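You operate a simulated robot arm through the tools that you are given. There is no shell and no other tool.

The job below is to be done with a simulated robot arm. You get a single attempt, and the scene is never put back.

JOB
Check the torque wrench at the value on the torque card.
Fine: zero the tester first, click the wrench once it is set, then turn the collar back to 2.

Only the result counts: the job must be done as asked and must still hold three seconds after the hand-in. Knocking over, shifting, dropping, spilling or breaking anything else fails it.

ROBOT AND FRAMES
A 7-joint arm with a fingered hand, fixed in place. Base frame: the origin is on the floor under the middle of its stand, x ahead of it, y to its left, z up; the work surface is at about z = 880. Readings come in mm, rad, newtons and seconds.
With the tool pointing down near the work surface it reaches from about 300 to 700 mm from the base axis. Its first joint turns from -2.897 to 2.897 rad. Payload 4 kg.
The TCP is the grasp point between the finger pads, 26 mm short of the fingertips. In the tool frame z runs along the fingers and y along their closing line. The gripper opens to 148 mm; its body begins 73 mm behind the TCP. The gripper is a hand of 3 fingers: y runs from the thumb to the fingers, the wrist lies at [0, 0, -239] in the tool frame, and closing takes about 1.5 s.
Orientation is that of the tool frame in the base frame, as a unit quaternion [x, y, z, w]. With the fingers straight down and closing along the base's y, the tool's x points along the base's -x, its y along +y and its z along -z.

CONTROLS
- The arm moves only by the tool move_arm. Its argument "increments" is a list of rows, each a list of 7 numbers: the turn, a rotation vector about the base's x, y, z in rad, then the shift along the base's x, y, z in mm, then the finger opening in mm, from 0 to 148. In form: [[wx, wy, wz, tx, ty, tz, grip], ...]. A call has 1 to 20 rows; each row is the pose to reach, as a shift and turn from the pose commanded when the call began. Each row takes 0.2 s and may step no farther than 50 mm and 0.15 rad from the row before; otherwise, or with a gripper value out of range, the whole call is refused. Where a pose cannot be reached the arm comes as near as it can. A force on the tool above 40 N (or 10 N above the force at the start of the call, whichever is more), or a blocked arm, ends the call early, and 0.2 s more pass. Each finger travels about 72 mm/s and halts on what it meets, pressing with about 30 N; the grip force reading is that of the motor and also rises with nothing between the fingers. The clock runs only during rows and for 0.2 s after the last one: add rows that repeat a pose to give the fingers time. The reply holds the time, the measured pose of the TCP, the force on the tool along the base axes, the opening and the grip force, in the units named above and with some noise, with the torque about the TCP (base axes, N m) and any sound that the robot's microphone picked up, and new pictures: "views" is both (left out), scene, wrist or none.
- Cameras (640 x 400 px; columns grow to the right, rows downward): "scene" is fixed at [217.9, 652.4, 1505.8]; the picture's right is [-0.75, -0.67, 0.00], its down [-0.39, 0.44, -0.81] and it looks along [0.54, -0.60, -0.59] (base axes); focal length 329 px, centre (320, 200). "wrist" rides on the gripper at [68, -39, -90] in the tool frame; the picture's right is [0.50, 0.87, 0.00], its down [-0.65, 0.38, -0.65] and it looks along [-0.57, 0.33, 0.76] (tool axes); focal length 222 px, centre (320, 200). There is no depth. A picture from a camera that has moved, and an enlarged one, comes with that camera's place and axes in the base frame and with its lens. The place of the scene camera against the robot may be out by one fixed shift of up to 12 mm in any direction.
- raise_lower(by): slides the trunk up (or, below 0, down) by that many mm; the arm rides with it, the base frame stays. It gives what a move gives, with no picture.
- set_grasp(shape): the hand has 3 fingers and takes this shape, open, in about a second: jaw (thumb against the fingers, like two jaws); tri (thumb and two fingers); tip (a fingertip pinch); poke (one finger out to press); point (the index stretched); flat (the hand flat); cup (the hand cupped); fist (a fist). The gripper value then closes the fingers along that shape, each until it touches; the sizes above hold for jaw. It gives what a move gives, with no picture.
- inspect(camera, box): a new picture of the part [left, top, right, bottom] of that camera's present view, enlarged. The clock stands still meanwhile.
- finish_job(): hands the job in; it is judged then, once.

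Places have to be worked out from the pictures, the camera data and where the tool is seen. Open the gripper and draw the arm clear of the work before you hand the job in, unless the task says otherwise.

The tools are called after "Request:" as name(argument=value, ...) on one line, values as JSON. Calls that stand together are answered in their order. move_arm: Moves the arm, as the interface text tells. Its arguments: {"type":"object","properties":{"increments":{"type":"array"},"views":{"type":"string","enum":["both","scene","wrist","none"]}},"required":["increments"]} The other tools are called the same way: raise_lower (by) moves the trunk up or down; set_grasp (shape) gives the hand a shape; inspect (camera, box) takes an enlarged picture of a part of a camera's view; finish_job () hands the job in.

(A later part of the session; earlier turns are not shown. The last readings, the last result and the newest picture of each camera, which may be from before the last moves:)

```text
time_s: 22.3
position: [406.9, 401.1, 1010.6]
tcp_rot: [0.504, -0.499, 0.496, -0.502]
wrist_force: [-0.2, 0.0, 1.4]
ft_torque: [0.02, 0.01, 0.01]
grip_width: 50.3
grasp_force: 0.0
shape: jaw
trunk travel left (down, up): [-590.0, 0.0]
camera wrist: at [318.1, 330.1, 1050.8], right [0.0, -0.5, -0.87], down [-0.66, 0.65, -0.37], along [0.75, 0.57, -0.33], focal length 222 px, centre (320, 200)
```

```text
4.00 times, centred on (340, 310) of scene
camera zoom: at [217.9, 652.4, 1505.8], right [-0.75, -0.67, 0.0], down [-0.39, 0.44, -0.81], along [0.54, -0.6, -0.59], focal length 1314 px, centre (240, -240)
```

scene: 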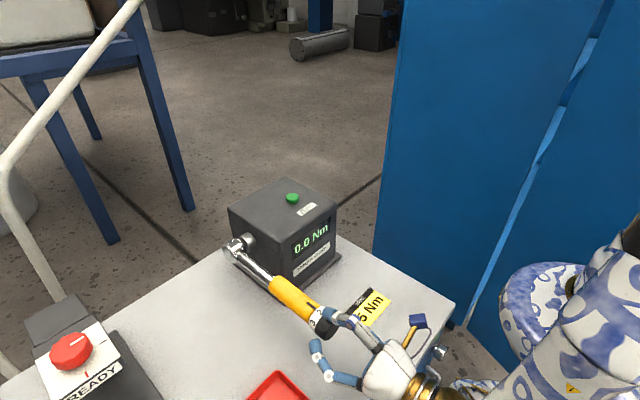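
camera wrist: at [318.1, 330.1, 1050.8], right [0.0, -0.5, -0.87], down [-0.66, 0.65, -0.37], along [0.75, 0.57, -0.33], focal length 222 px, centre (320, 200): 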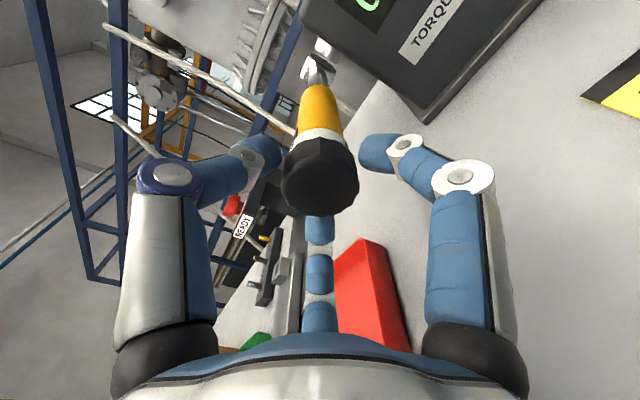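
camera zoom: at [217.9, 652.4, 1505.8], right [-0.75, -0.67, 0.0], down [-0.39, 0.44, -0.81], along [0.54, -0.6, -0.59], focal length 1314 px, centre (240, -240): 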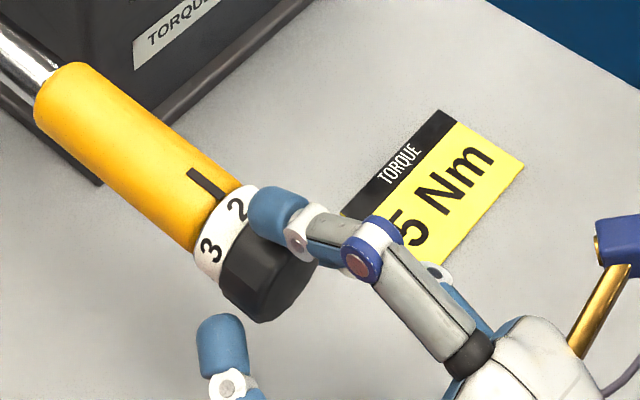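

The tips straddle the cap evenly in the wrist view, to about half a millimetre. I close in small steps to make gentle contact and watch the wrist force for any off-centre push.

Request:
move_arm(increments=[[0, 0, 0, 0, 0, 0, 48], [0, 0, 0, 0, 0, 0, 46], [0, 0, 0, 0, 0, 0, 44], [0, 0, 0, 0, 0, 0, 43]])

Request:
inspect(camera="wrist", box=[220, 80, 420, 240])

Request:
inspect(camera="scene", box=[230, 210, 390, 350])

```text
time_s: 23.3
position: [407.4, 400.4, 1010.7]
tcp_rot: [0.503, -0.499, 0.496, -0.502]
wrist_force: [-0.1, -0.5, 0.2]
ft_torque: [0.04, 0.02, -0.01]
grip_width: 43.5
grasp_force: 0.0
shape: jaw
trunk travel left (down, up): [-590.0, 0.0]
camera wrist: at [318.1, 330.1, 1050.8], right [0.0, -0.5, -0.87], down [-0.66, 0.65, -0.37], along [0.75, 0.57, -0.33], focal length 222 px, centre (320, 200)
```

scene: 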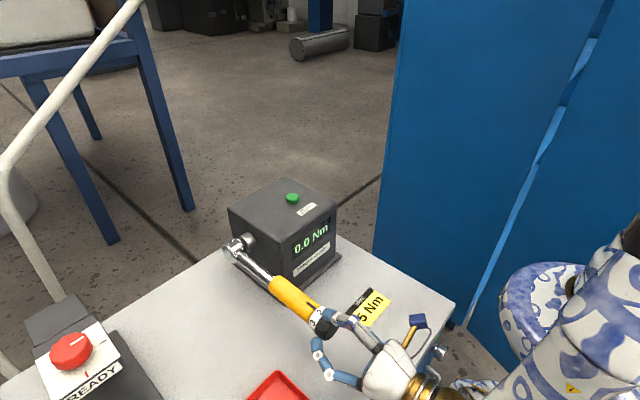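
wrist: 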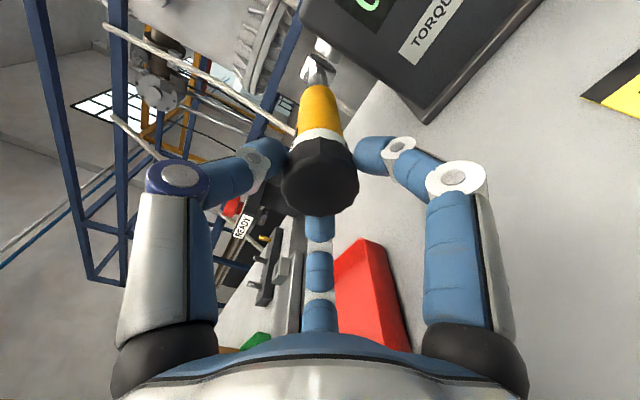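

```text
2.50 times, centred on (320, 160) of wrist
camera zoom: at [318.1, 330.1, 1050.8], right [0.0, -0.5, -0.87], down [-0.66, 0.65, -0.37], along [0.75, 0.57, -0.33], focal length 555 px, centre (320, 300)
```

zoom: 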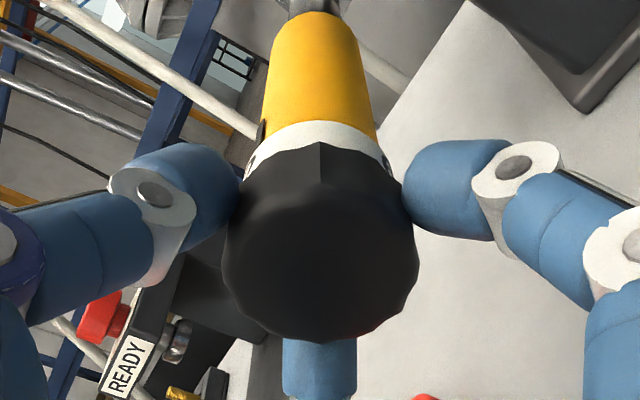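

```text
2.86 times, centred on (310, 280) of scene
camera zoom: at [217.9, 652.4, 1505.8], right [-0.75, -0.67, 0.0], down [-0.39, 0.44, -0.81], along [0.54, -0.6, -0.59], focal length 939 px, centre (349, -29)
```

zoom: 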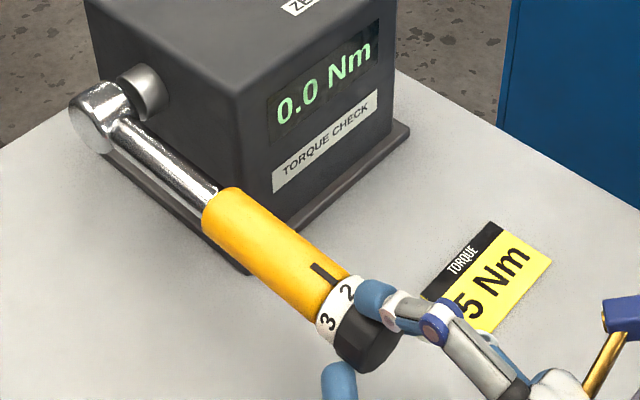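

No contact force yet at 43.5 mm. I keep closing 1 mm at a time.

Request:
move_arm(increments=[[0, 0, 0, 0, 0, 0, 42], [0, 0, 0, 0, 0, 0, 41], [0, 0, 0, 0, 0, 0, 40], [0, 0, 0, 0, 0, 0, 39]], views="wrist")

Request:
inspect(camera="wrist", box=[220, 80, 420, 240])

Request:
inspect(camera="scene", box=[230, 210, 390, 350])

```text
time_s: 24.3
position: [408.1, 400.4, 1011.0]
tcp_rot: [0.503, -0.5, 0.496, -0.501]
wrist_force: [1.8, -0.1, -0.8]
ft_torque: [0.03, -0.1, 0.01]
grip_width: 37.9
grasp_force: 29.9
shape: jaw
trunk travel left (down, up): [-590.0, 0.0]
camera wrist: at [318.5, 330.1, 1050.8], right [0.0, -0.5, -0.87], down [-0.66, 0.65, -0.37], along [0.75, 0.57, -0.33], focal length 222 px, centre (320, 200)
```

wrist: 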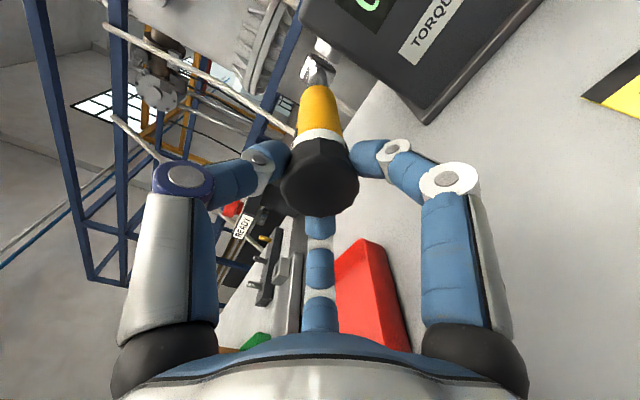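

```text
2.50 times, centred on (320, 160) of wrist
camera zoom: at [318.5, 330.1, 1050.8], right [0.0, -0.5, -0.87], down [-0.66, 0.65, -0.37], along [0.75, 0.57, -0.33], focal length 555 px, centre (320, 300)
```

zoom: 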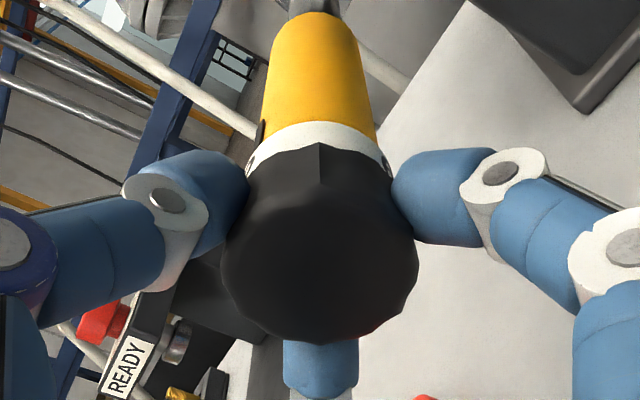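

```text
2.86 times, centred on (310, 280) of scene
camera zoom: at [217.9, 652.4, 1505.8], right [-0.75, -0.67, 0.0], down [-0.39, 0.44, -0.81], along [0.54, -0.6, -0.59], focal length 939 px, centre (349, -29)
```

zoom: 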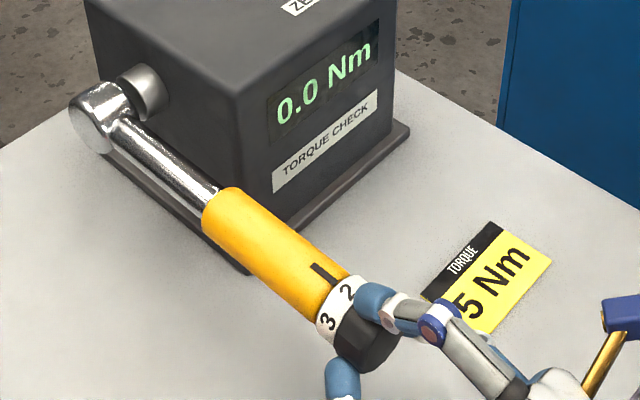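

The cap is gripped (37.9 mm, 30 N motor force), the side force on the wrist is under 2 N, and the display still reads 0.0. I turn slowly by about +0.5 rad about x and check that the collar follows and no torque loads the tester.

Request:
move_arm(increments=[[0, 0, 0, 0, 0, 0, 34], [0.08, 0, 0, 0, 0, 0, 34], [0.16, 0, 0, 0, 0, 0, 34], [0.24, 0, 0, 0, 0, 0, 34], [0.32, 0, 0, 0, 0, 0, 34], [0.4, 0, 0, 0, 0, 0, 34], [0.48, 0, 0, 0, 0, 0, 34], [0.52, 0, 0, 0, 0, 0, 34], [0.52, 0, 0, 0, 0, 0, 34]])

Request:
inspect(camera="scene", box=[230, 210, 390, 350])

Request:
inspect(camera="wrist", box=[220, 80, 420, 240])

```text
time_s: 26.3
position: [406.8, 400.2, 1010.1]
tcp_rot: [-0.358, 0.61, -0.35, 0.615]
wrist_force: [6.3, 3.9, 1.6]
ft_torque: [-0.03, -0.09, 0.1]
grip_width: 37.8
grasp_force: 29.8
shape: jaw
trunk travel left (down, up): [-590.0, 0.0]
camera wrist: at [318.3, 319.6, 1011.1], right [0.0, 0.0, -1.0], down [-0.66, 0.75, 0.0], along [0.75, 0.66, 0.0], focal length 222 px, centre (320, 200)
```

scene: 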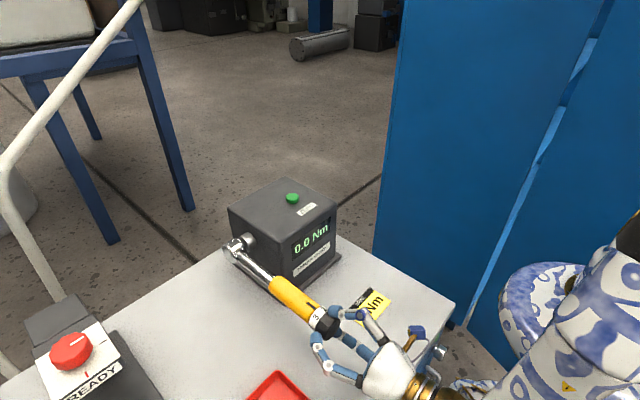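
wrist: 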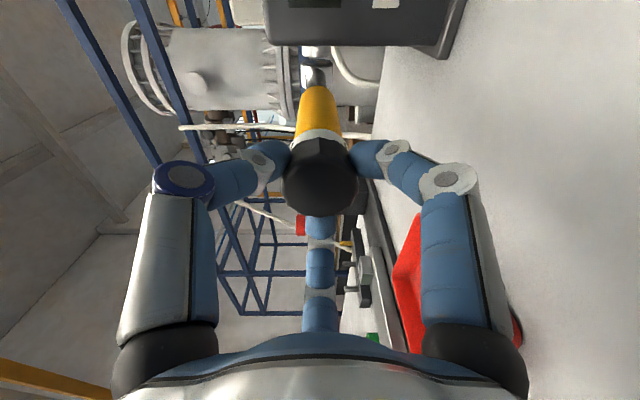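

```text
2.86 times, centred on (310, 280) of scene
camera zoom: at [217.9, 652.4, 1505.8], right [-0.75, -0.67, 0.0], down [-0.39, 0.44, -0.81], along [0.54, -0.6, -0.59], focal length 939 px, centre (349, -29)
```

zoom: 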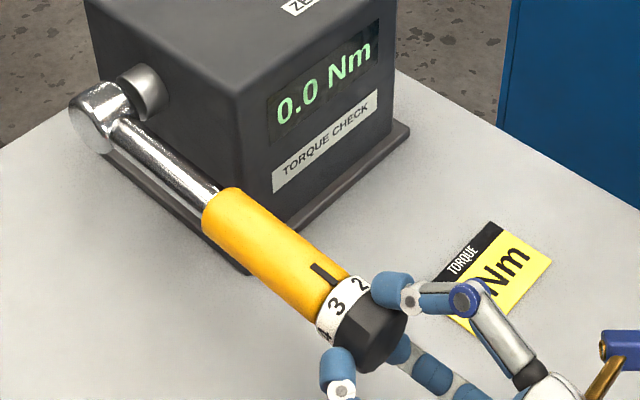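

```text
2.50 times, centred on (320, 160) of wrist
camera zoom: at [318.3, 319.6, 1011.1], right [0.0, 0.0, -1.0], down [-0.66, 0.75, 0.0], along [0.75, 0.66, 0.0], focal length 555 px, centre (320, 300)
```

zoom: 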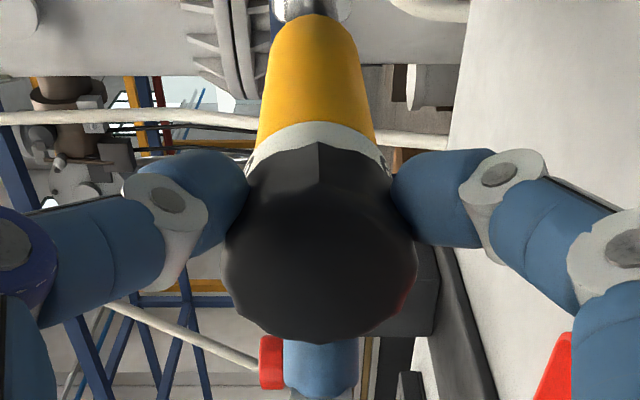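

The collar turns with the hand, the mark is now halfway between 2 and 3, and the display stays at 0.0 Nm. I continue turning another 1.05 rad.

Request:
move_arm(increments=[[0.08, 0, 0, 0, 0.3, 0, 34], [0.16, 0, 0, 0, 0.5, 0, 34], [0.24, 0, 0, 0, 0.5, 0, 34], [0.32, 0, 0, 0, 0.5, 0, 34], [0.4, 0, 0, 0, 0.5, 0, 34], [0.48, 0, 0, 0, 0.5, 0, 34], [0.56, 0, 0, 0, 0.5, 0, 34], [0.64, 0, 0, 0, 0.5, 0, 34], [0.72, 0, 0, 0, 0.5, 0, 34], [0.8, 0, 0, 0, 0.5, 0, 34], [0.88, 0, 0, 0, 0.5, 0, 34], [0.96, 0, 0, 0, 0.5, 0, 34], [1.05, 0, 0, 0, 0.5, 0, 34], [1.05, 0, 0, 0, 0.5, 0, 34]])

Request:
inspect(camera="scene", box=[230, 210, 390, 350])

Request:
inspect(camera="wrist", box=[220, 80, 420, 240])

```text
time_s: 29.3
position: [407.3, 401.8, 1010.8]
tcp_rot: [-0.001, 0.704, 0.002, 0.71]
wrist_force: [5.3, 1.4, 1.7]
ft_torque: [-0.01, -0.15, 0.06]
grip_width: 37.2
grasp_force: 29.8
shape: jaw
trunk travel left (down, up): [-590.0, 0.0]
camera wrist: at [318.3, 359.4, 942.4], right [0.0, 0.87, -0.5], down [-0.66, 0.37, 0.65], along [0.75, 0.33, 0.57], focal length 222 px, centre (320, 200)
```

scene: 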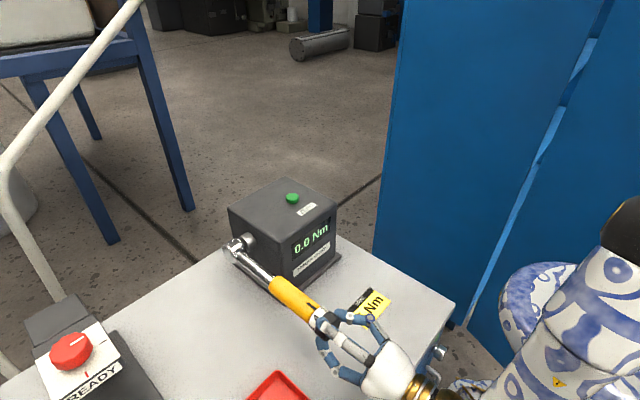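
wrist: 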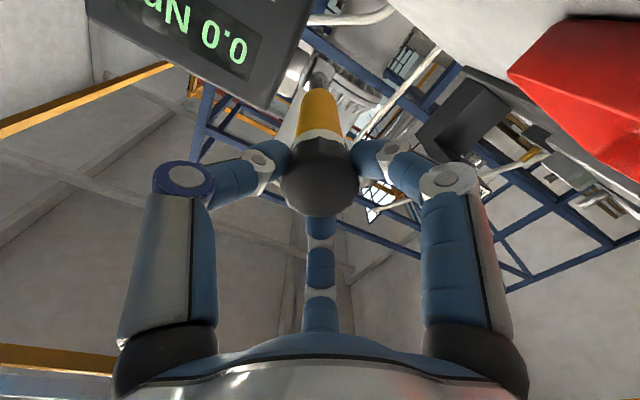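

```text
2.86 times, centred on (310, 280) of scene
camera zoom: at [217.9, 652.4, 1505.8], right [-0.75, -0.67, 0.0], down [-0.39, 0.44, -0.81], along [0.54, -0.6, -0.59], focal length 939 px, centre (349, -29)
```

zoom: 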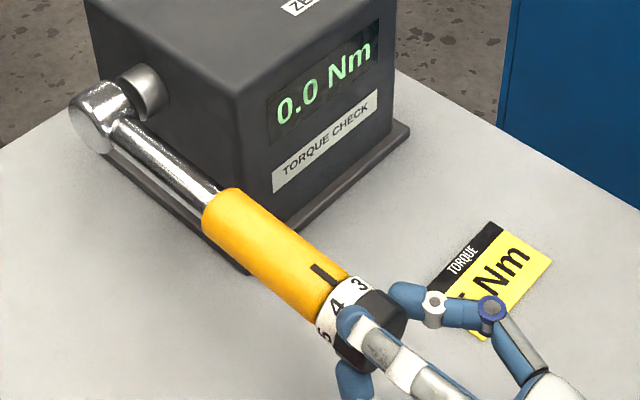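

```text
2.50 times, centred on (320, 160) of wrist
camera zoom: at [318.3, 359.4, 942.4], right [0.0, 0.87, -0.5], down [-0.66, 0.37, 0.65], along [0.75, 0.33, 0.57], focal length 555 px, centre (320, 300)
```

zoom: 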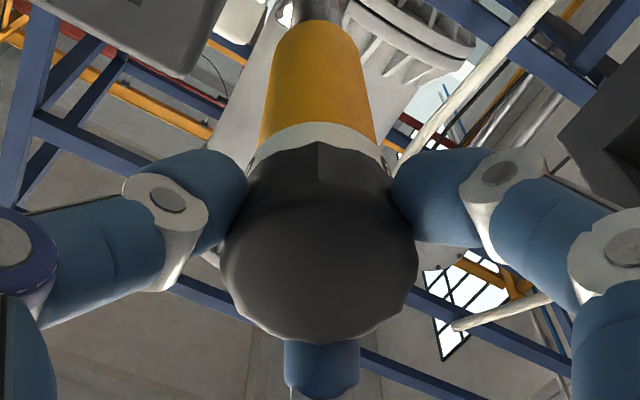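

At a quarter turn the mark sits midway between 3 and 4, which confirms 60° per number. I continue another 1.05 rad.

Request:
move_arm(increments=[[0.08, 0, 0, 0, 0, 0, 34], [0.16, 0, 0, 0, 0, 0, 34], [0.24, 0, 0, 0, 0, 0, 34], [0.32, 0, 0, 0, 0, 0, 34], [0.4, 0, 0, 0, 0, 0, 34], [0.48, 0, 0, 0, 0, 0, 34], [0.56, 0, 0, 0, 0, 0, 34], [0.64, 0, 0, 0, 0, 0, 34], [0.72, 0, 0, 0, 0, 0, 34], [0.8, 0, 0, 0, 0, 0, 34], [0.88, 0, 0, 0, 0, 0, 34], [0.96, 0, 0, 0, 0, 0, 34], [1.05, 0, 0, 0, 0, 0, 34], [1.05, 0, 0, 0, 0, 0, 34]])

Request:
inspect(camera="scene", box=[230, 210, 390, 350])

Request:
inspect(camera="wrist", box=[220, 80, 420, 240])

```text
time_s: 32.3
position: [407.1, 399.4, 1010.4]
tcp_rot: [0.356, 0.608, 0.354, 0.615]
wrist_force: [4.9, -1.2, 1.6]
ft_torque: [0.01, -0.17, 0.0]
grip_width: 37.4
grasp_force: 30.6
shape: jaw
trunk travel left (down, up): [-590.0, 0.0]
camera wrist: at [318.3, 438.2, 943.4], right [0.0, 0.86, 0.5], down [-0.66, -0.38, 0.65], along [0.75, -0.33, 0.57], focal length 222 px, centre (320, 200)
```

scene: 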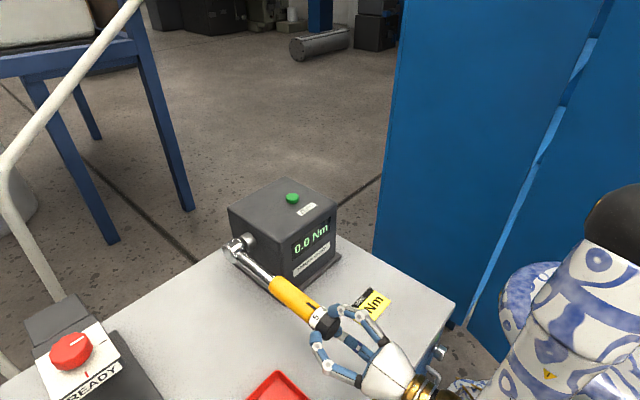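
wrist: 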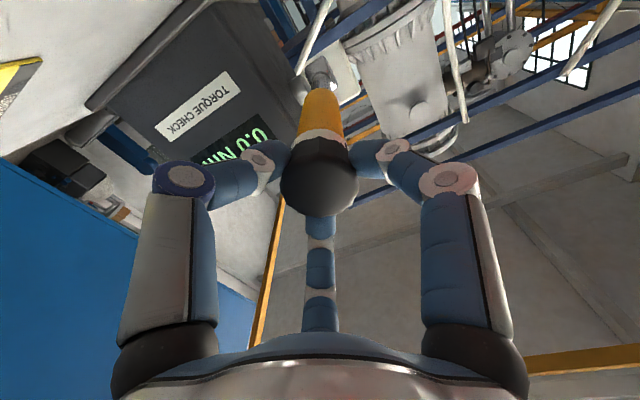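

```text
2.86 times, centred on (310, 280) of scene
camera zoom: at [217.9, 652.4, 1505.8], right [-0.75, -0.67, 0.0], down [-0.39, 0.44, -0.81], along [0.54, -0.6, -0.59], focal length 939 px, centre (349, -29)
```

zoom: 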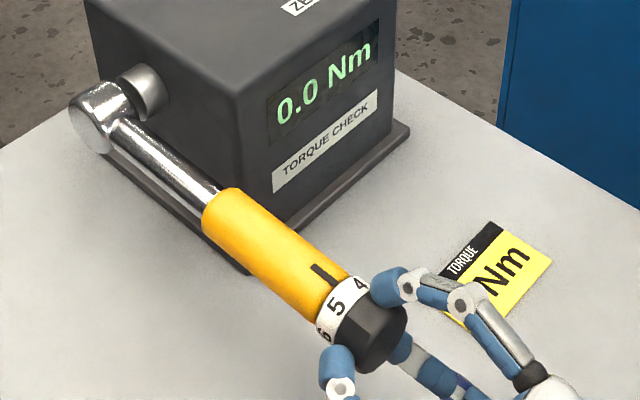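

```text
2.50 times, centred on (320, 160) of wrist
camera zoom: at [318.3, 438.2, 943.4], right [0.0, 0.86, 0.5], down [-0.66, -0.38, 0.65], along [0.75, -0.33, 0.57], focal length 555 px, centre (320, 300)
```

zoom: 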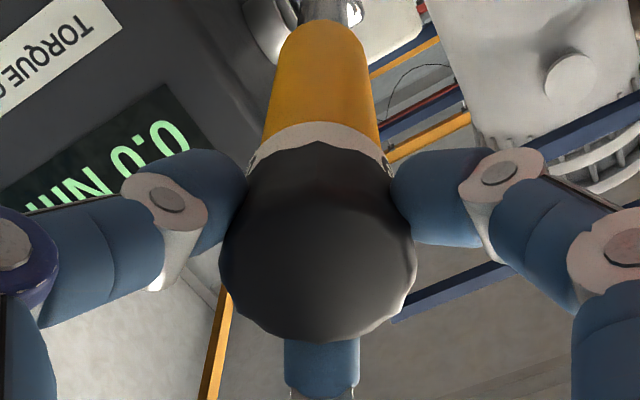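

The mark is now midway between 4 and 5, so a last 0.524 rad should bring 5 to it.

Request:
move_arm(increments=[[0.08, 0, 0, 0, 0, 0, 34], [0.16, 0, 0, 0, 0, 0, 34], [0.24, 0, 0, 0, 0, 0, 34], [0.32, 0, 0, 0, 0, 0, 34], [0.4, 0, 0, 0, 0, 0, 34], [0.48, 0, 0, 0, 0, 0, 34], [0.524, 0, 0, 0, 0, 0, 34], [0.524, 0, 0, 0, 0, 0, 34]])

Request:
inspect(camera="scene", box=[285, 280, 365, 345])

Request:
inspect(camera="wrist", box=[220, 80, 420, 240])

```text
time_s: 34.1
position: [407.8, 399.2, 1011.5]
tcp_rot: [0.503, 0.494, 0.5, 0.503]
wrist_force: [5.4, -4.8, 0.9]
ft_torque: [0.01, -0.21, -0.08]
grip_width: 37.2
grasp_force: 30.3
shape: jaw
trunk travel left (down, up): [-590.0, 0.0]
camera wrist: at [318.4, 467.0, 972.6], right [0.0, 0.5, 0.87], down [-0.66, -0.65, 0.37], along [0.75, -0.58, 0.33], focal length 222 px, centre (320, 200)
```

scene: 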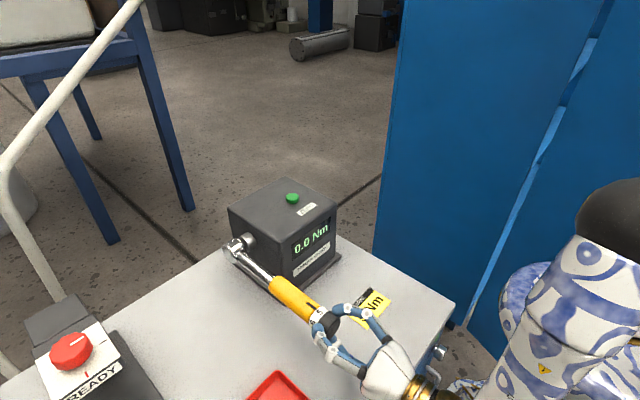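
wrist: 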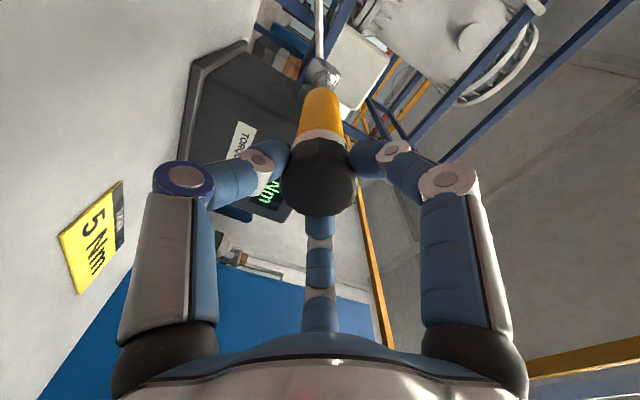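

```text
6.15 times, centred on (325, 312) of scene
camera zoom: at [217.9, 652.4, 1505.8], right [-0.75, -0.67, 0.0], down [-0.39, 0.44, -0.81], along [0.54, -0.6, -0.59], focal length 2022 px, centre (289, -492)
```

zoom: 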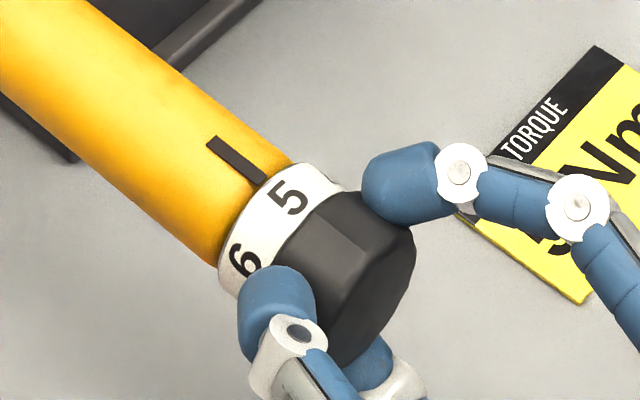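

```text
2.50 times, centred on (320, 160) of wrist
camera zoom: at [318.4, 467.0, 972.6], right [0.0, 0.5, 0.87], down [-0.66, -0.65, 0.37], along [0.75, -0.58, 0.33], focal length 555 px, centre (320, 300)
```

zoom: 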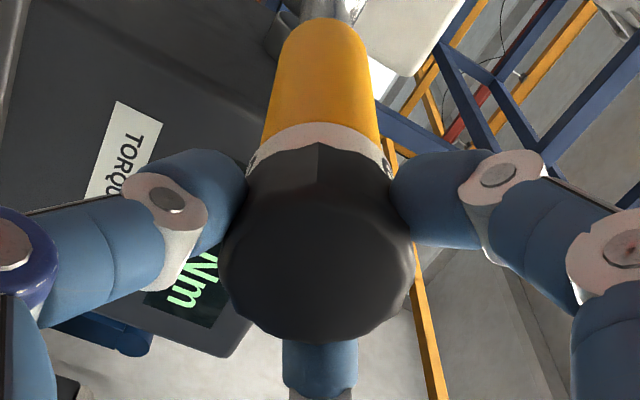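

The 5 now sits at the mark exactly where the 2 sat before, and the display reads 0.0. I open the fingers gently and then back straight out along −x.

Request:
move_arm(increments=[[0, 0, 0, 0, 0, 0, 40], [0, 0, 0, 0, 0, 0, 45], [0, 0, 0, 0, 0, 0, 55], [0, 0, 0, 0, 0, 0, 70], [0, 0, 0, -10, 0, 0, 90], [0, 0, 0, -35, 0, 0, 100], [0, 0, 0, -60, 0, 0, 110], [0, 0, 0, -70, 0, 0, 110], [0, 0, 0, -70, 0, 0, 110]])

Request:
inspect(camera="scene", box=[285, 280, 365, 345])

Request:
inspect(camera="scene", box=[210, 160, 390, 350])

```text
time_s: 36.1
position: [337.9, 400.6, 1010.9]
tcp_rot: [0.502, 0.496, 0.499, 0.503]
wrist_force: [-0.4, 0.2, -0.2]
ft_torque: [-0.01, -0.01, 0.01]
grip_width: 109.5
grasp_force: 0.0
shape: jaw
trunk travel left (down, up): [-590.0, 0.0]
camera wrist: at [248.0, 468.4, 972.4], right [0.0, 0.5, 0.87], down [-0.66, -0.65, 0.37], along [0.75, -0.58, 0.33], focal length 222 px, centre (320, 200)
```

scene: 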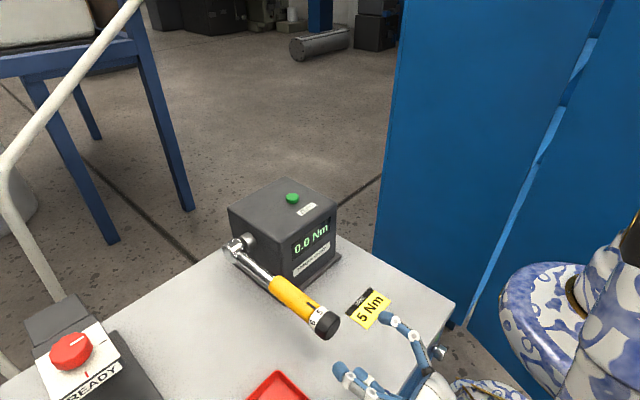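
wrist: 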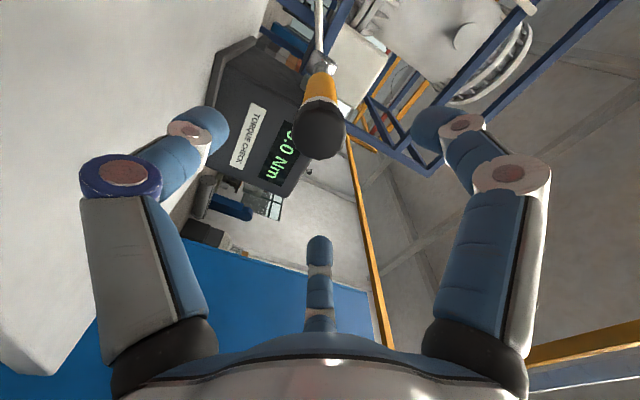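

```text
6.15 times, centred on (325, 312) of scene
camera zoom: at [217.9, 652.4, 1505.8], right [-0.75, -0.67, 0.0], down [-0.39, 0.44, -0.81], along [0.54, -0.6, -0.59], focal length 2022 px, centre (289, -492)
```

zoom: 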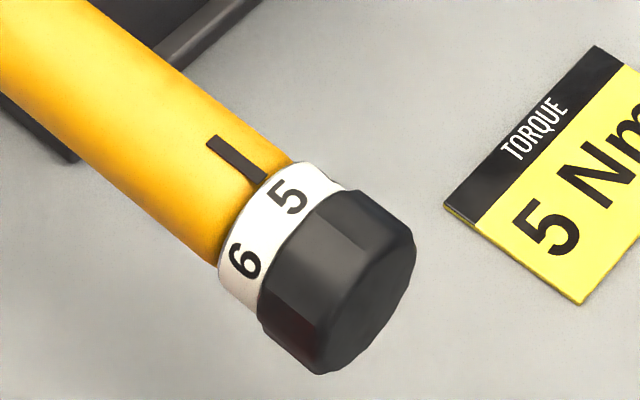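

```text
2.11 times, centred on (300, 255) of scene
camera zoom: at [217.9, 652.4, 1505.8], right [-0.75, -0.67, 0.0], down [-0.39, 0.44, -0.81], along [0.54, -0.6, -0.59], focal length 692 px, centre (362, 84)
```

zoom: 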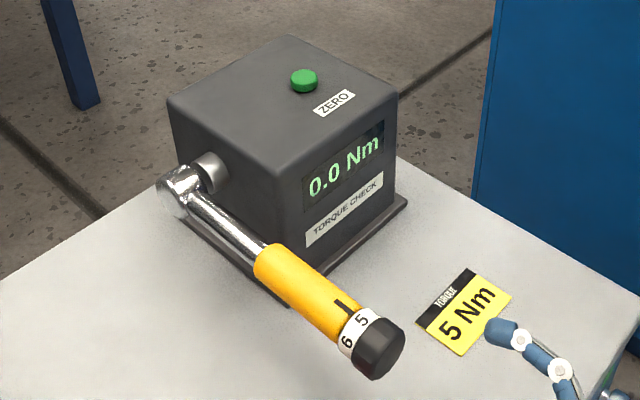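

The collar holds at 5 with the hand clear. I lift the hand, swing it to point down with closed fingers, and position it above the orange handle at about x≈478, ready to press it down for the click.

Request:
move_arm(increments=[[0, 0, 0, 0, 0, 40, 110], [0, 0, 0, 0, 0, 85, 90], [0, 0, 0, 0, 0, 125, 60], [0, 0.13, 0, 5, 0, 150, 30], [0, 0.26, 0, 15, 0, 160, 0], [0, 0.39, 0, 25, 0, 160, 0], [0, 0.52, 0, 35, 0, 160, 0], [0, 0.65, 0, 45, 0, 160, 0], [0, 0.78, 0, 55, 0, 160, 0], [0, 0.91, 0, 70, 0, 160, 0], [0, 1.04, 0, 85, 0, 160, 0], [0, 1.17, 0, 100, 0, 155, 0], [0, 1.3, 0, 115, 0, 150, 0], [0, 1.43, 0, 130, -1, 145, 0], [0, 1.56, 0, 140, -1, 140, 0], [0, 1.56, 0, 140, -1, 140, 0]])

Request:
inspect(camera="wrist", box=[240, 80, 400, 260])

Request:
inspect(camera="scene", box=[210, 180, 390, 350])

```text
time_s: 39.5
position: [476.8, 398.4, 1150.4]
tcp_rot: [0.708, 0.706, 0.002, 0.009]
wrist_force: [0.6, -0.1, 0.3]
ft_torque: [-0.01, 0.0, -0.02]
grip_width: 0.0
grasp_force: 30.1
shape: jaw
trunk travel left (down, up): [-590.0, 0.0]
camera wrist: at [437.5, 466.0, 1240.3], right [0.87, 0.5, 0.01], down [0.37, -0.65, 0.67], along [0.34, -0.58, -0.75], focal length 222 px, centre (320, 200)
```

scene: 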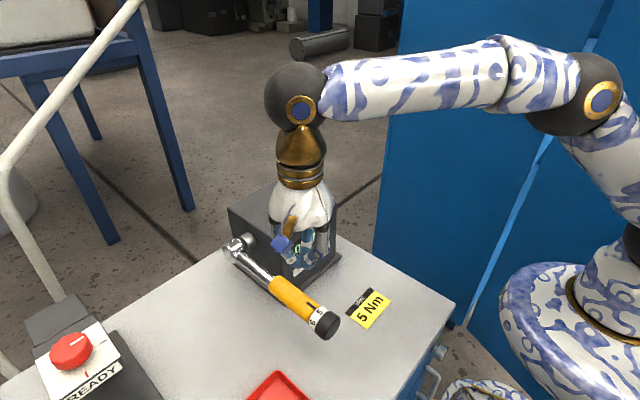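
wrist: 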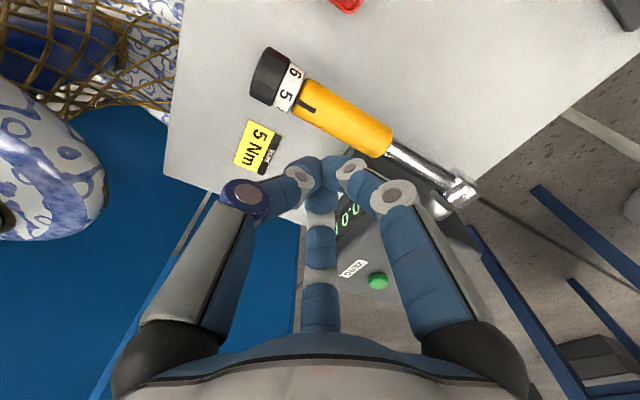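

```text
2.22 times, centred on (320, 170) of wrist
camera zoom: at [437.5, 466.0, 1240.3], right [0.87, 0.5, 0.01], down [0.37, -0.65, 0.67], along [0.34, -0.58, -0.75], focal length 494 px, centre (320, 267)
```

zoom: 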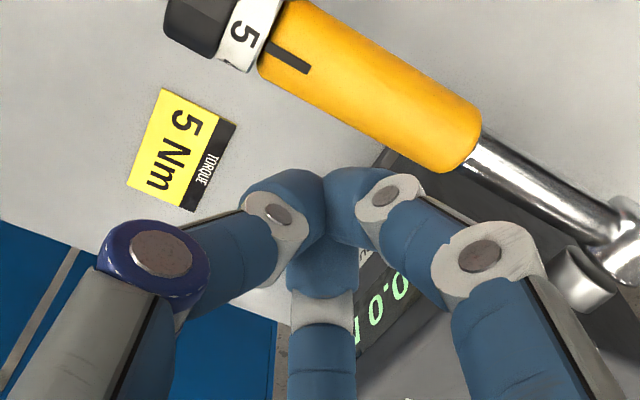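

```text
2.35 times, centred on (300, 265) of scene
camera zoom: at [217.9, 652.4, 1505.8], right [-0.75, -0.67, 0.0], down [-0.39, 0.44, -0.81], along [0.54, -0.6, -0.59], focal length 773 px, centre (367, 47)
```

zoom: 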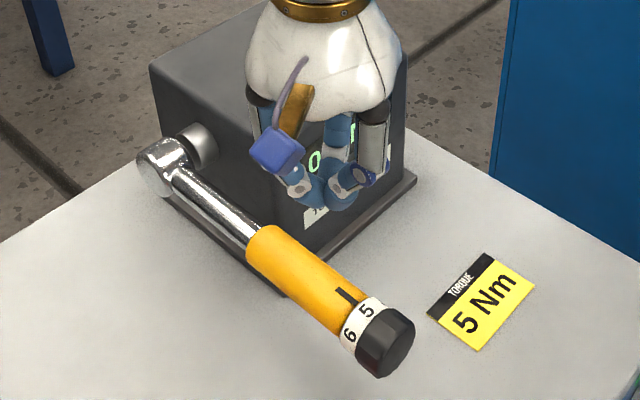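

The point straight below the tool lands on the centreline of the orange handle beside the index mark. I descend to about 10 mm above it.

Request:
move_arm(increments=[[0, 0, 0, 0, 0, -35, 0], [0, 0, 0, 0, 0, -65, 0], [0, 0, 0, 0, 0, -85, 0], [0, 0, 0, 0, 0, -88, 0], [0, 0, 0, 0, 0, -88, 0]])

Request:
inspect(camera="wrist", box=[240, 80, 400, 260])

Request:
inspect(camera="scene", box=[210, 180, 390, 350])

```text
time_s: 40.7
position: [476.6, 398.6, 1062.8]
tcp_rot: [0.709, 0.705, 0.002, 0.009]
wrist_force: [-0.3, 0.0, 0.0]
ft_torque: [-0.03, 0.01, 0.01]
grip_width: 0.1
grasp_force: 29.9
shape: jaw
trunk travel left (down, up): [-590.0, 0.0]
camera wrist: at [436.4, 465.3, 1151.7], right [0.87, 0.5, 0.01], down [0.36, -0.65, 0.67], along [0.34, -0.58, -0.75], focal length 222 px, centre (320, 200)
```

scene: 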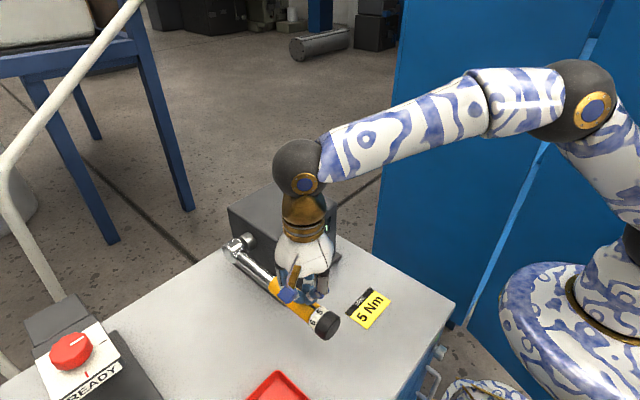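
wrist: 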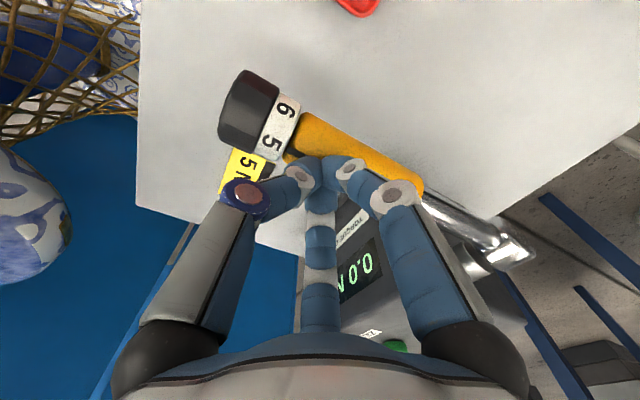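

```text
2.22 times, centred on (320, 170) of wrist
camera zoom: at [436.4, 465.3, 1151.7], right [0.87, 0.5, 0.01], down [0.36, -0.65, 0.67], along [0.34, -0.58, -0.75], focal length 494 px, centre (320, 267)
```

zoom: 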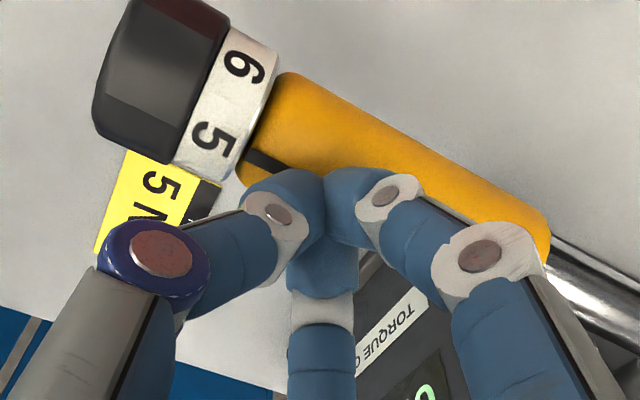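

```text
2.35 times, centred on (300, 265) of scene
camera zoom: at [217.9, 652.4, 1505.8], right [-0.75, -0.67, 0.0], down [-0.39, 0.44, -0.81], along [0.54, -0.6, -0.59], focal length 773 px, centre (367, 47)
```

zoom: 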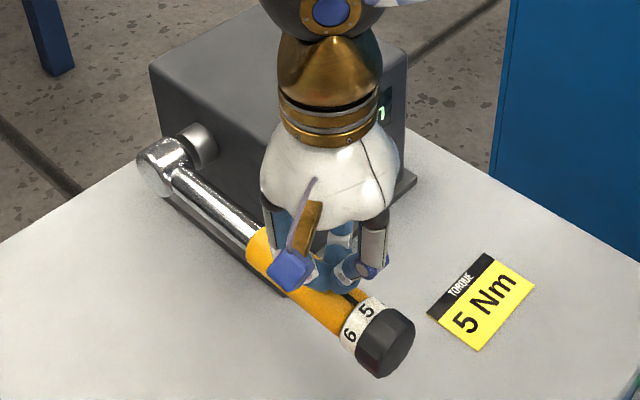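

The tips are just above the handle next to the mark, clear of the ring. I press down in 2 mm steps and watch the force, the display and any click.

Request:
move_arm(increments=[[0, 0, 0, 0, 0, -3, 0], [0, 0, 0, 0, 0, -5, 0], [0, 0, 0, 0, 0, -7, 0], [0, 0, 0, 0, 0, -9, 0], [0, 0, 0, 0, 0, -11, 0], [0, 0, 0, 0, 0, -13, 0]])

Request:
inspect(camera="wrist", box=[300, 180, 460, 320])

```text
time_s: 42.1
position: [476.3, 400.1, 1050.0]
tcp_rot: [0.709, 0.705, 0.003, 0.009]
wrist_force: [-1.5, 1.4, 8.1]
ft_torque: [0.07, -0.06, -0.02]
grip_width: 0.2
grasp_force: 30.3
shape: jaw
trunk travel left (down, up): [-590.0, 0.0]
camera wrist: at [436.4, 466.3, 1140.0], right [0.87, 0.5, 0.01], down [0.36, -0.65, 0.67], along [0.34, -0.58, -0.75], focal length 222 px, centre (320, 200)
```

scene: 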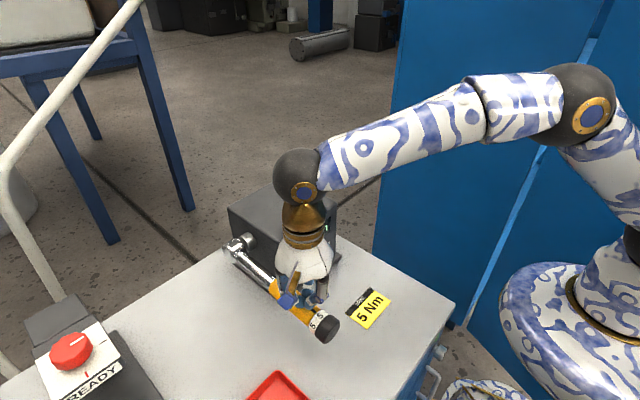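
wrist: 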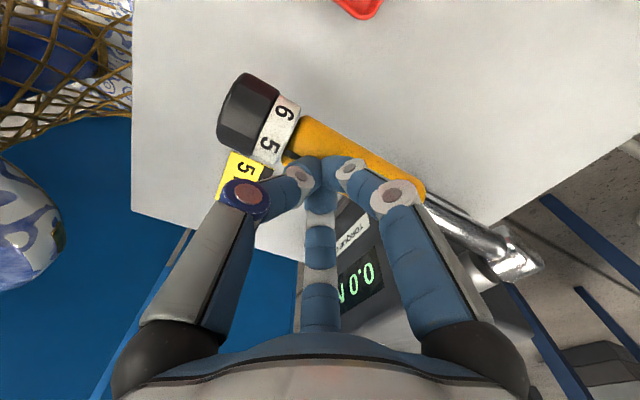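

```text
2.86 times, centred on (380, 250) of wrist
camera zoom: at [436.4, 466.3, 1140.0], right [0.87, 0.5, 0.01], down [0.36, -0.65, 0.67], along [0.34, -0.58, -0.75], focal length 635 px, centre (149, 57)
```

zoom: 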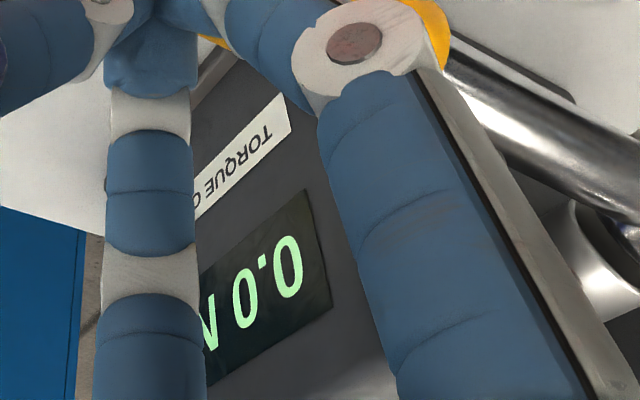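

Contact is made with about 8 N on the handle, the display still at 0.0. I press on in 1 mm steps.

Request:
move_arm(increments=[[0, 0, 0, 0, 0, -1, 0], [0, 0, 0, 0, 0, -2, 0], [0, 0, 0, 0, 0, -3, 0]], views="wrist")

Request:
inspect(camera="wrist", box=[300, 180, 460, 320])

```text
time_s: 42.9
position: [475.8, 400.1, 1048.6]
tcp_rot: [0.708, 0.706, 0.002, 0.009]
wrist_force: [-1.3, 2.5, 9.9]
ft_torque: [0.09, -0.01, 0.04]
grip_width: 0.0
grasp_force: 30.0
shape: jaw
trunk travel left (down, up): [-590.0, 0.0]
camera wrist: at [436.5, 466.3, 1137.0], right [0.87, 0.5, 0.01], down [0.36, -0.65, 0.67], along [0.34, -0.58, -0.74], focal length 222 px, centre (320, 200)
```

wrist: 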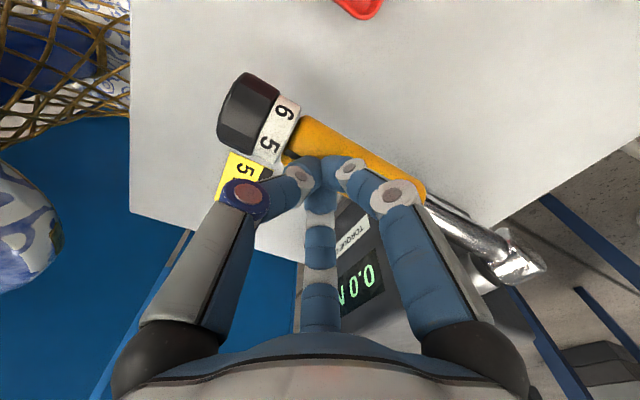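

```text
2.86 times, centred on (380, 250) of wrist
camera zoom: at [436.5, 466.3, 1137.0], right [0.87, 0.5, 0.01], down [0.36, -0.65, 0.67], along [0.34, -0.58, -0.74], focal length 635 px, centre (149, 57)
```

zoom: 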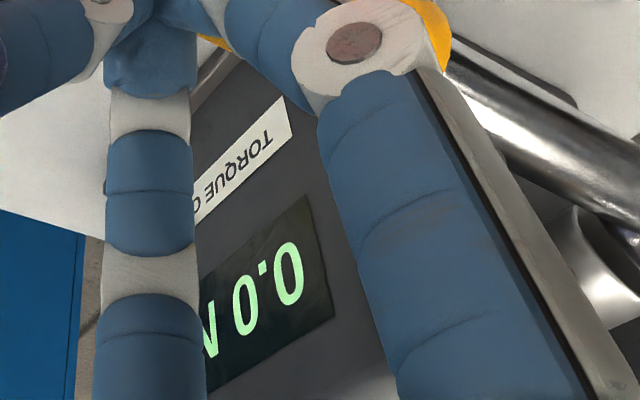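

The wrench yields springily (about 10 N after 3 mm) with a slight sideways force, so I correct y by −1 mm and keep pressing in small steps.

Request:
move_arm(increments=[[0, 0, 0, 0, -0.5, -1.5, 0], [0, 0, 0, 0, -1, -3, 0], [0, 0, 0, 0, -1, -4.5, 0], [0, 0, 0, 0, -1, -6, 0]], views="wrist")

Request:
inspect(camera="wrist", box=[300, 180, 460, 320])

```text
time_s: 43.9
position: [476.6, 395.8, 1040.8]
tcp_rot: [0.709, 0.705, 0.002, 0.011]
wrist_force: [-0.4, 0.2, 15.1]
ft_torque: [0.03, -0.06, -0.01]
grip_width: 0.0
grasp_force: 29.9
shape: jaw
trunk travel left (down, up): [-590.0, 0.0]
camera wrist: at [435.5, 463.8, 1130.8], right [0.87, 0.5, 0.01], down [0.36, -0.65, 0.67], along [0.34, -0.58, -0.74], focal length 222 px, centre (320, 200)
```

wrist: 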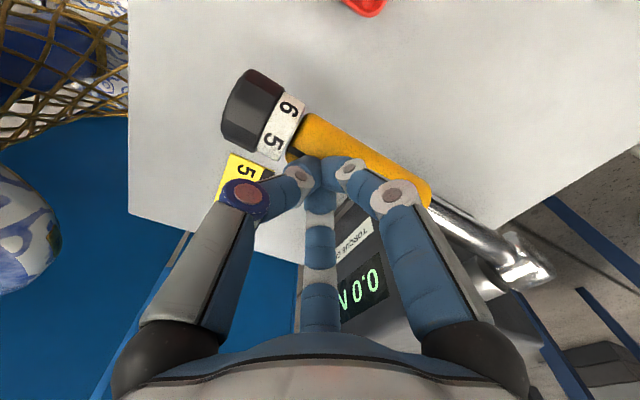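

```text
2.86 times, centred on (380, 250) of wrist
camera zoom: at [435.5, 463.8, 1130.8], right [0.87, 0.5, 0.01], down [0.36, -0.65, 0.67], along [0.34, -0.58, -0.74], focal length 635 px, centre (149, 57)
```

zoom: 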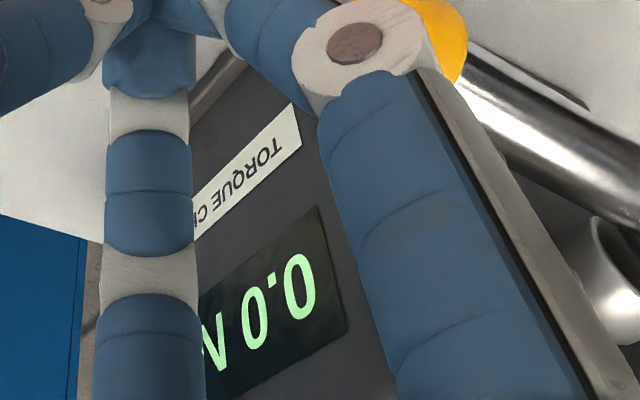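

Now 15 N with almost no side force and no click yet; at a 0.22 m arm the click should come near 22 N. I keep going in small steps.

Request:
move_arm(increments=[[0, 0, 0, 0, 0.5, -1.5, 0], [0, 0, 0, 0, 0.5, -3, 0], [0, 0, 0, 0, 0.5, -4.5, 0]], views="wrist")

Request:
inspect(camera="wrist", box=[300, 180, 460, 320])

```text
time_s: 44.7
position: [475.6, 396.3, 1037.2]
tcp_rot: [0.709, 0.706, 0.002, 0.009]
wrist_force: [-3.4, -5.7, 17.4]
ft_torque: [-0.13, 0.09, 0.03]
grip_width: 0.0
grasp_force: 30.1
shape: jaw
trunk travel left (down, up): [-590.0, 0.0]
camera wrist: at [435.6, 463.8, 1126.8], right [0.87, 0.5, 0.01], down [0.36, -0.65, 0.67], along [0.34, -0.58, -0.74], focal length 222 px, centre (320, 200)
```

wrist: 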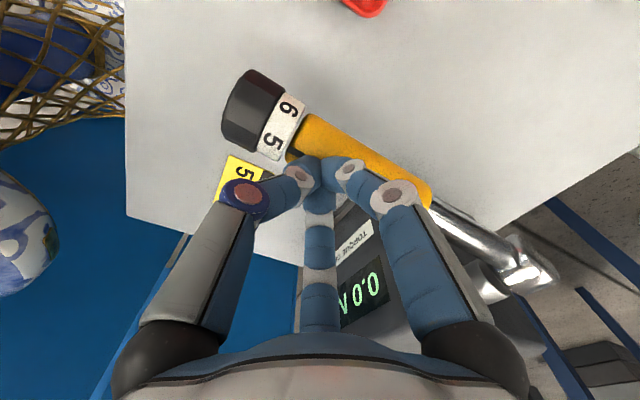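

```text
2.86 times, centred on (380, 250) of wrist
camera zoom: at [435.6, 463.8, 1126.8], right [0.87, 0.5, 0.01], down [0.36, -0.65, 0.67], along [0.34, -0.58, -0.74], focal length 635 px, centre (149, 57)
```

zoom: 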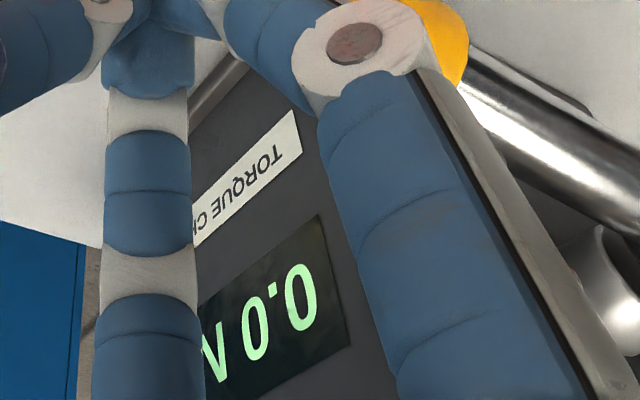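

The tips are drifting off the crown of the round handle (−5.7 N sideways), with no click yet. I lift off, re-centre in y, and tilt the hand 0.2 rad so the two fingers straddle the handle and keep it centred.

Request:
move_arm(increments=[[0, 0, 0, 0, 0, 8, 0], [0, 0, 0, 0, 1, 18, 0], [0, 0, 0, 0, 2, 28, 0], [0, 0.1, 0, 0, 2, 32, 0], [0, 0.2, 0, 5, 2, 32, 0], [0, 0.2, 0, 5, 2, 32, 8], [0, 0.2, 0, 5, 2, 32, 14], [0, 0.2, 0, 5, 2, 32, 14]])

Request:
inspect(camera="wrist", box=[240, 80, 400, 260])

Request:
inspect(camera="scene", box=[220, 190, 380, 350])

```text
time_s: 46.5
position: [480.7, 401.4, 1067.7]
tcp_rot: [0.706, 0.702, -0.069, -0.06]
wrist_force: [0.1, 1.0, 0.5]
ft_torque: [-0.02, -0.03, 0.04]
grip_width: 13.7
grasp_force: 0.0
shape: jaw
trunk travel left (down, up): [-590.0, 0.0]
camera wrist: at [459.8, 467.6, 1163.7], right [0.85, 0.5, -0.16], down [0.49, -0.65, 0.58], along [0.18, -0.58, -0.8], focal length 222 px, centre (320, 200)
```

scene: 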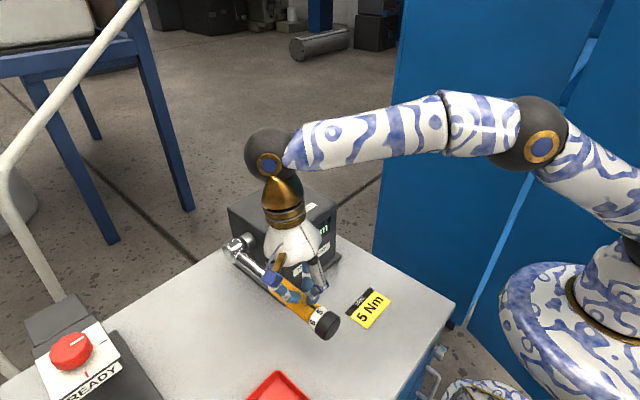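
wrist: 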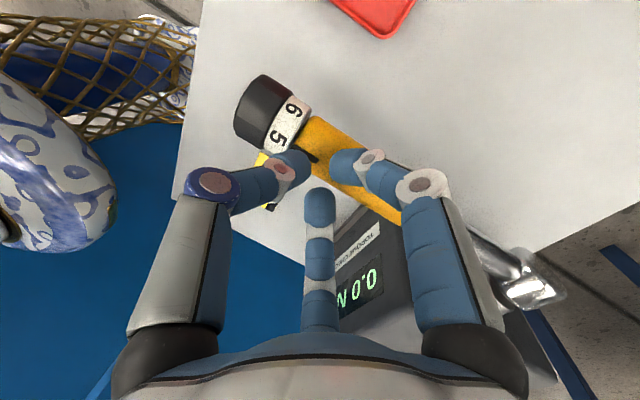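

```text
2.22 times, centred on (320, 170) of wrist
camera zoom: at [459.8, 467.6, 1163.7], right [0.85, 0.5, -0.16], down [0.49, -0.65, 0.58], along [0.18, -0.58, -0.8], focal length 494 px, centre (320, 267)
```

zoom: 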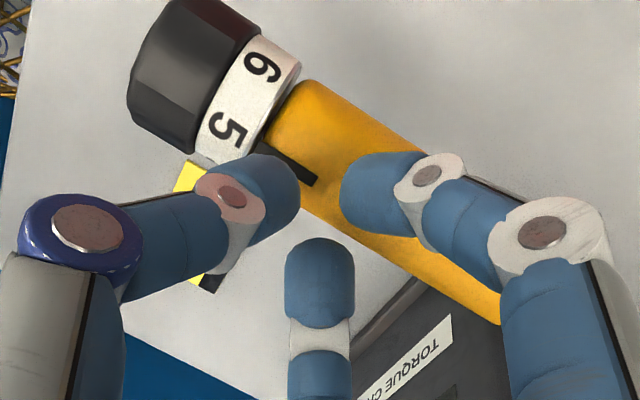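

```text
2.50 times, centred on (300, 270) of scene
camera zoom: at [217.9, 652.4, 1505.8], right [-0.75, -0.67, 0.0], down [-0.39, 0.44, -0.81], along [0.54, -0.6, -0.59], focal length 822 px, centre (370, 25)
```

zoom: 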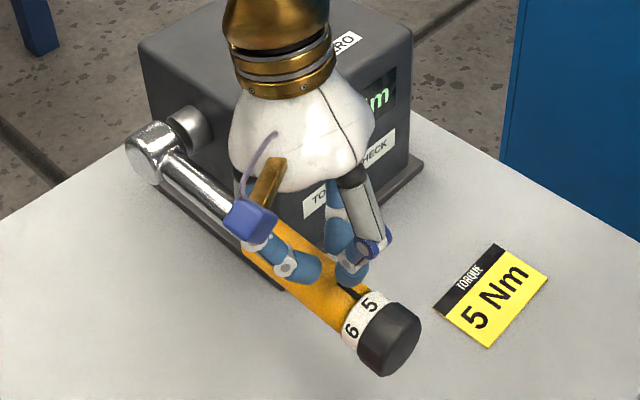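

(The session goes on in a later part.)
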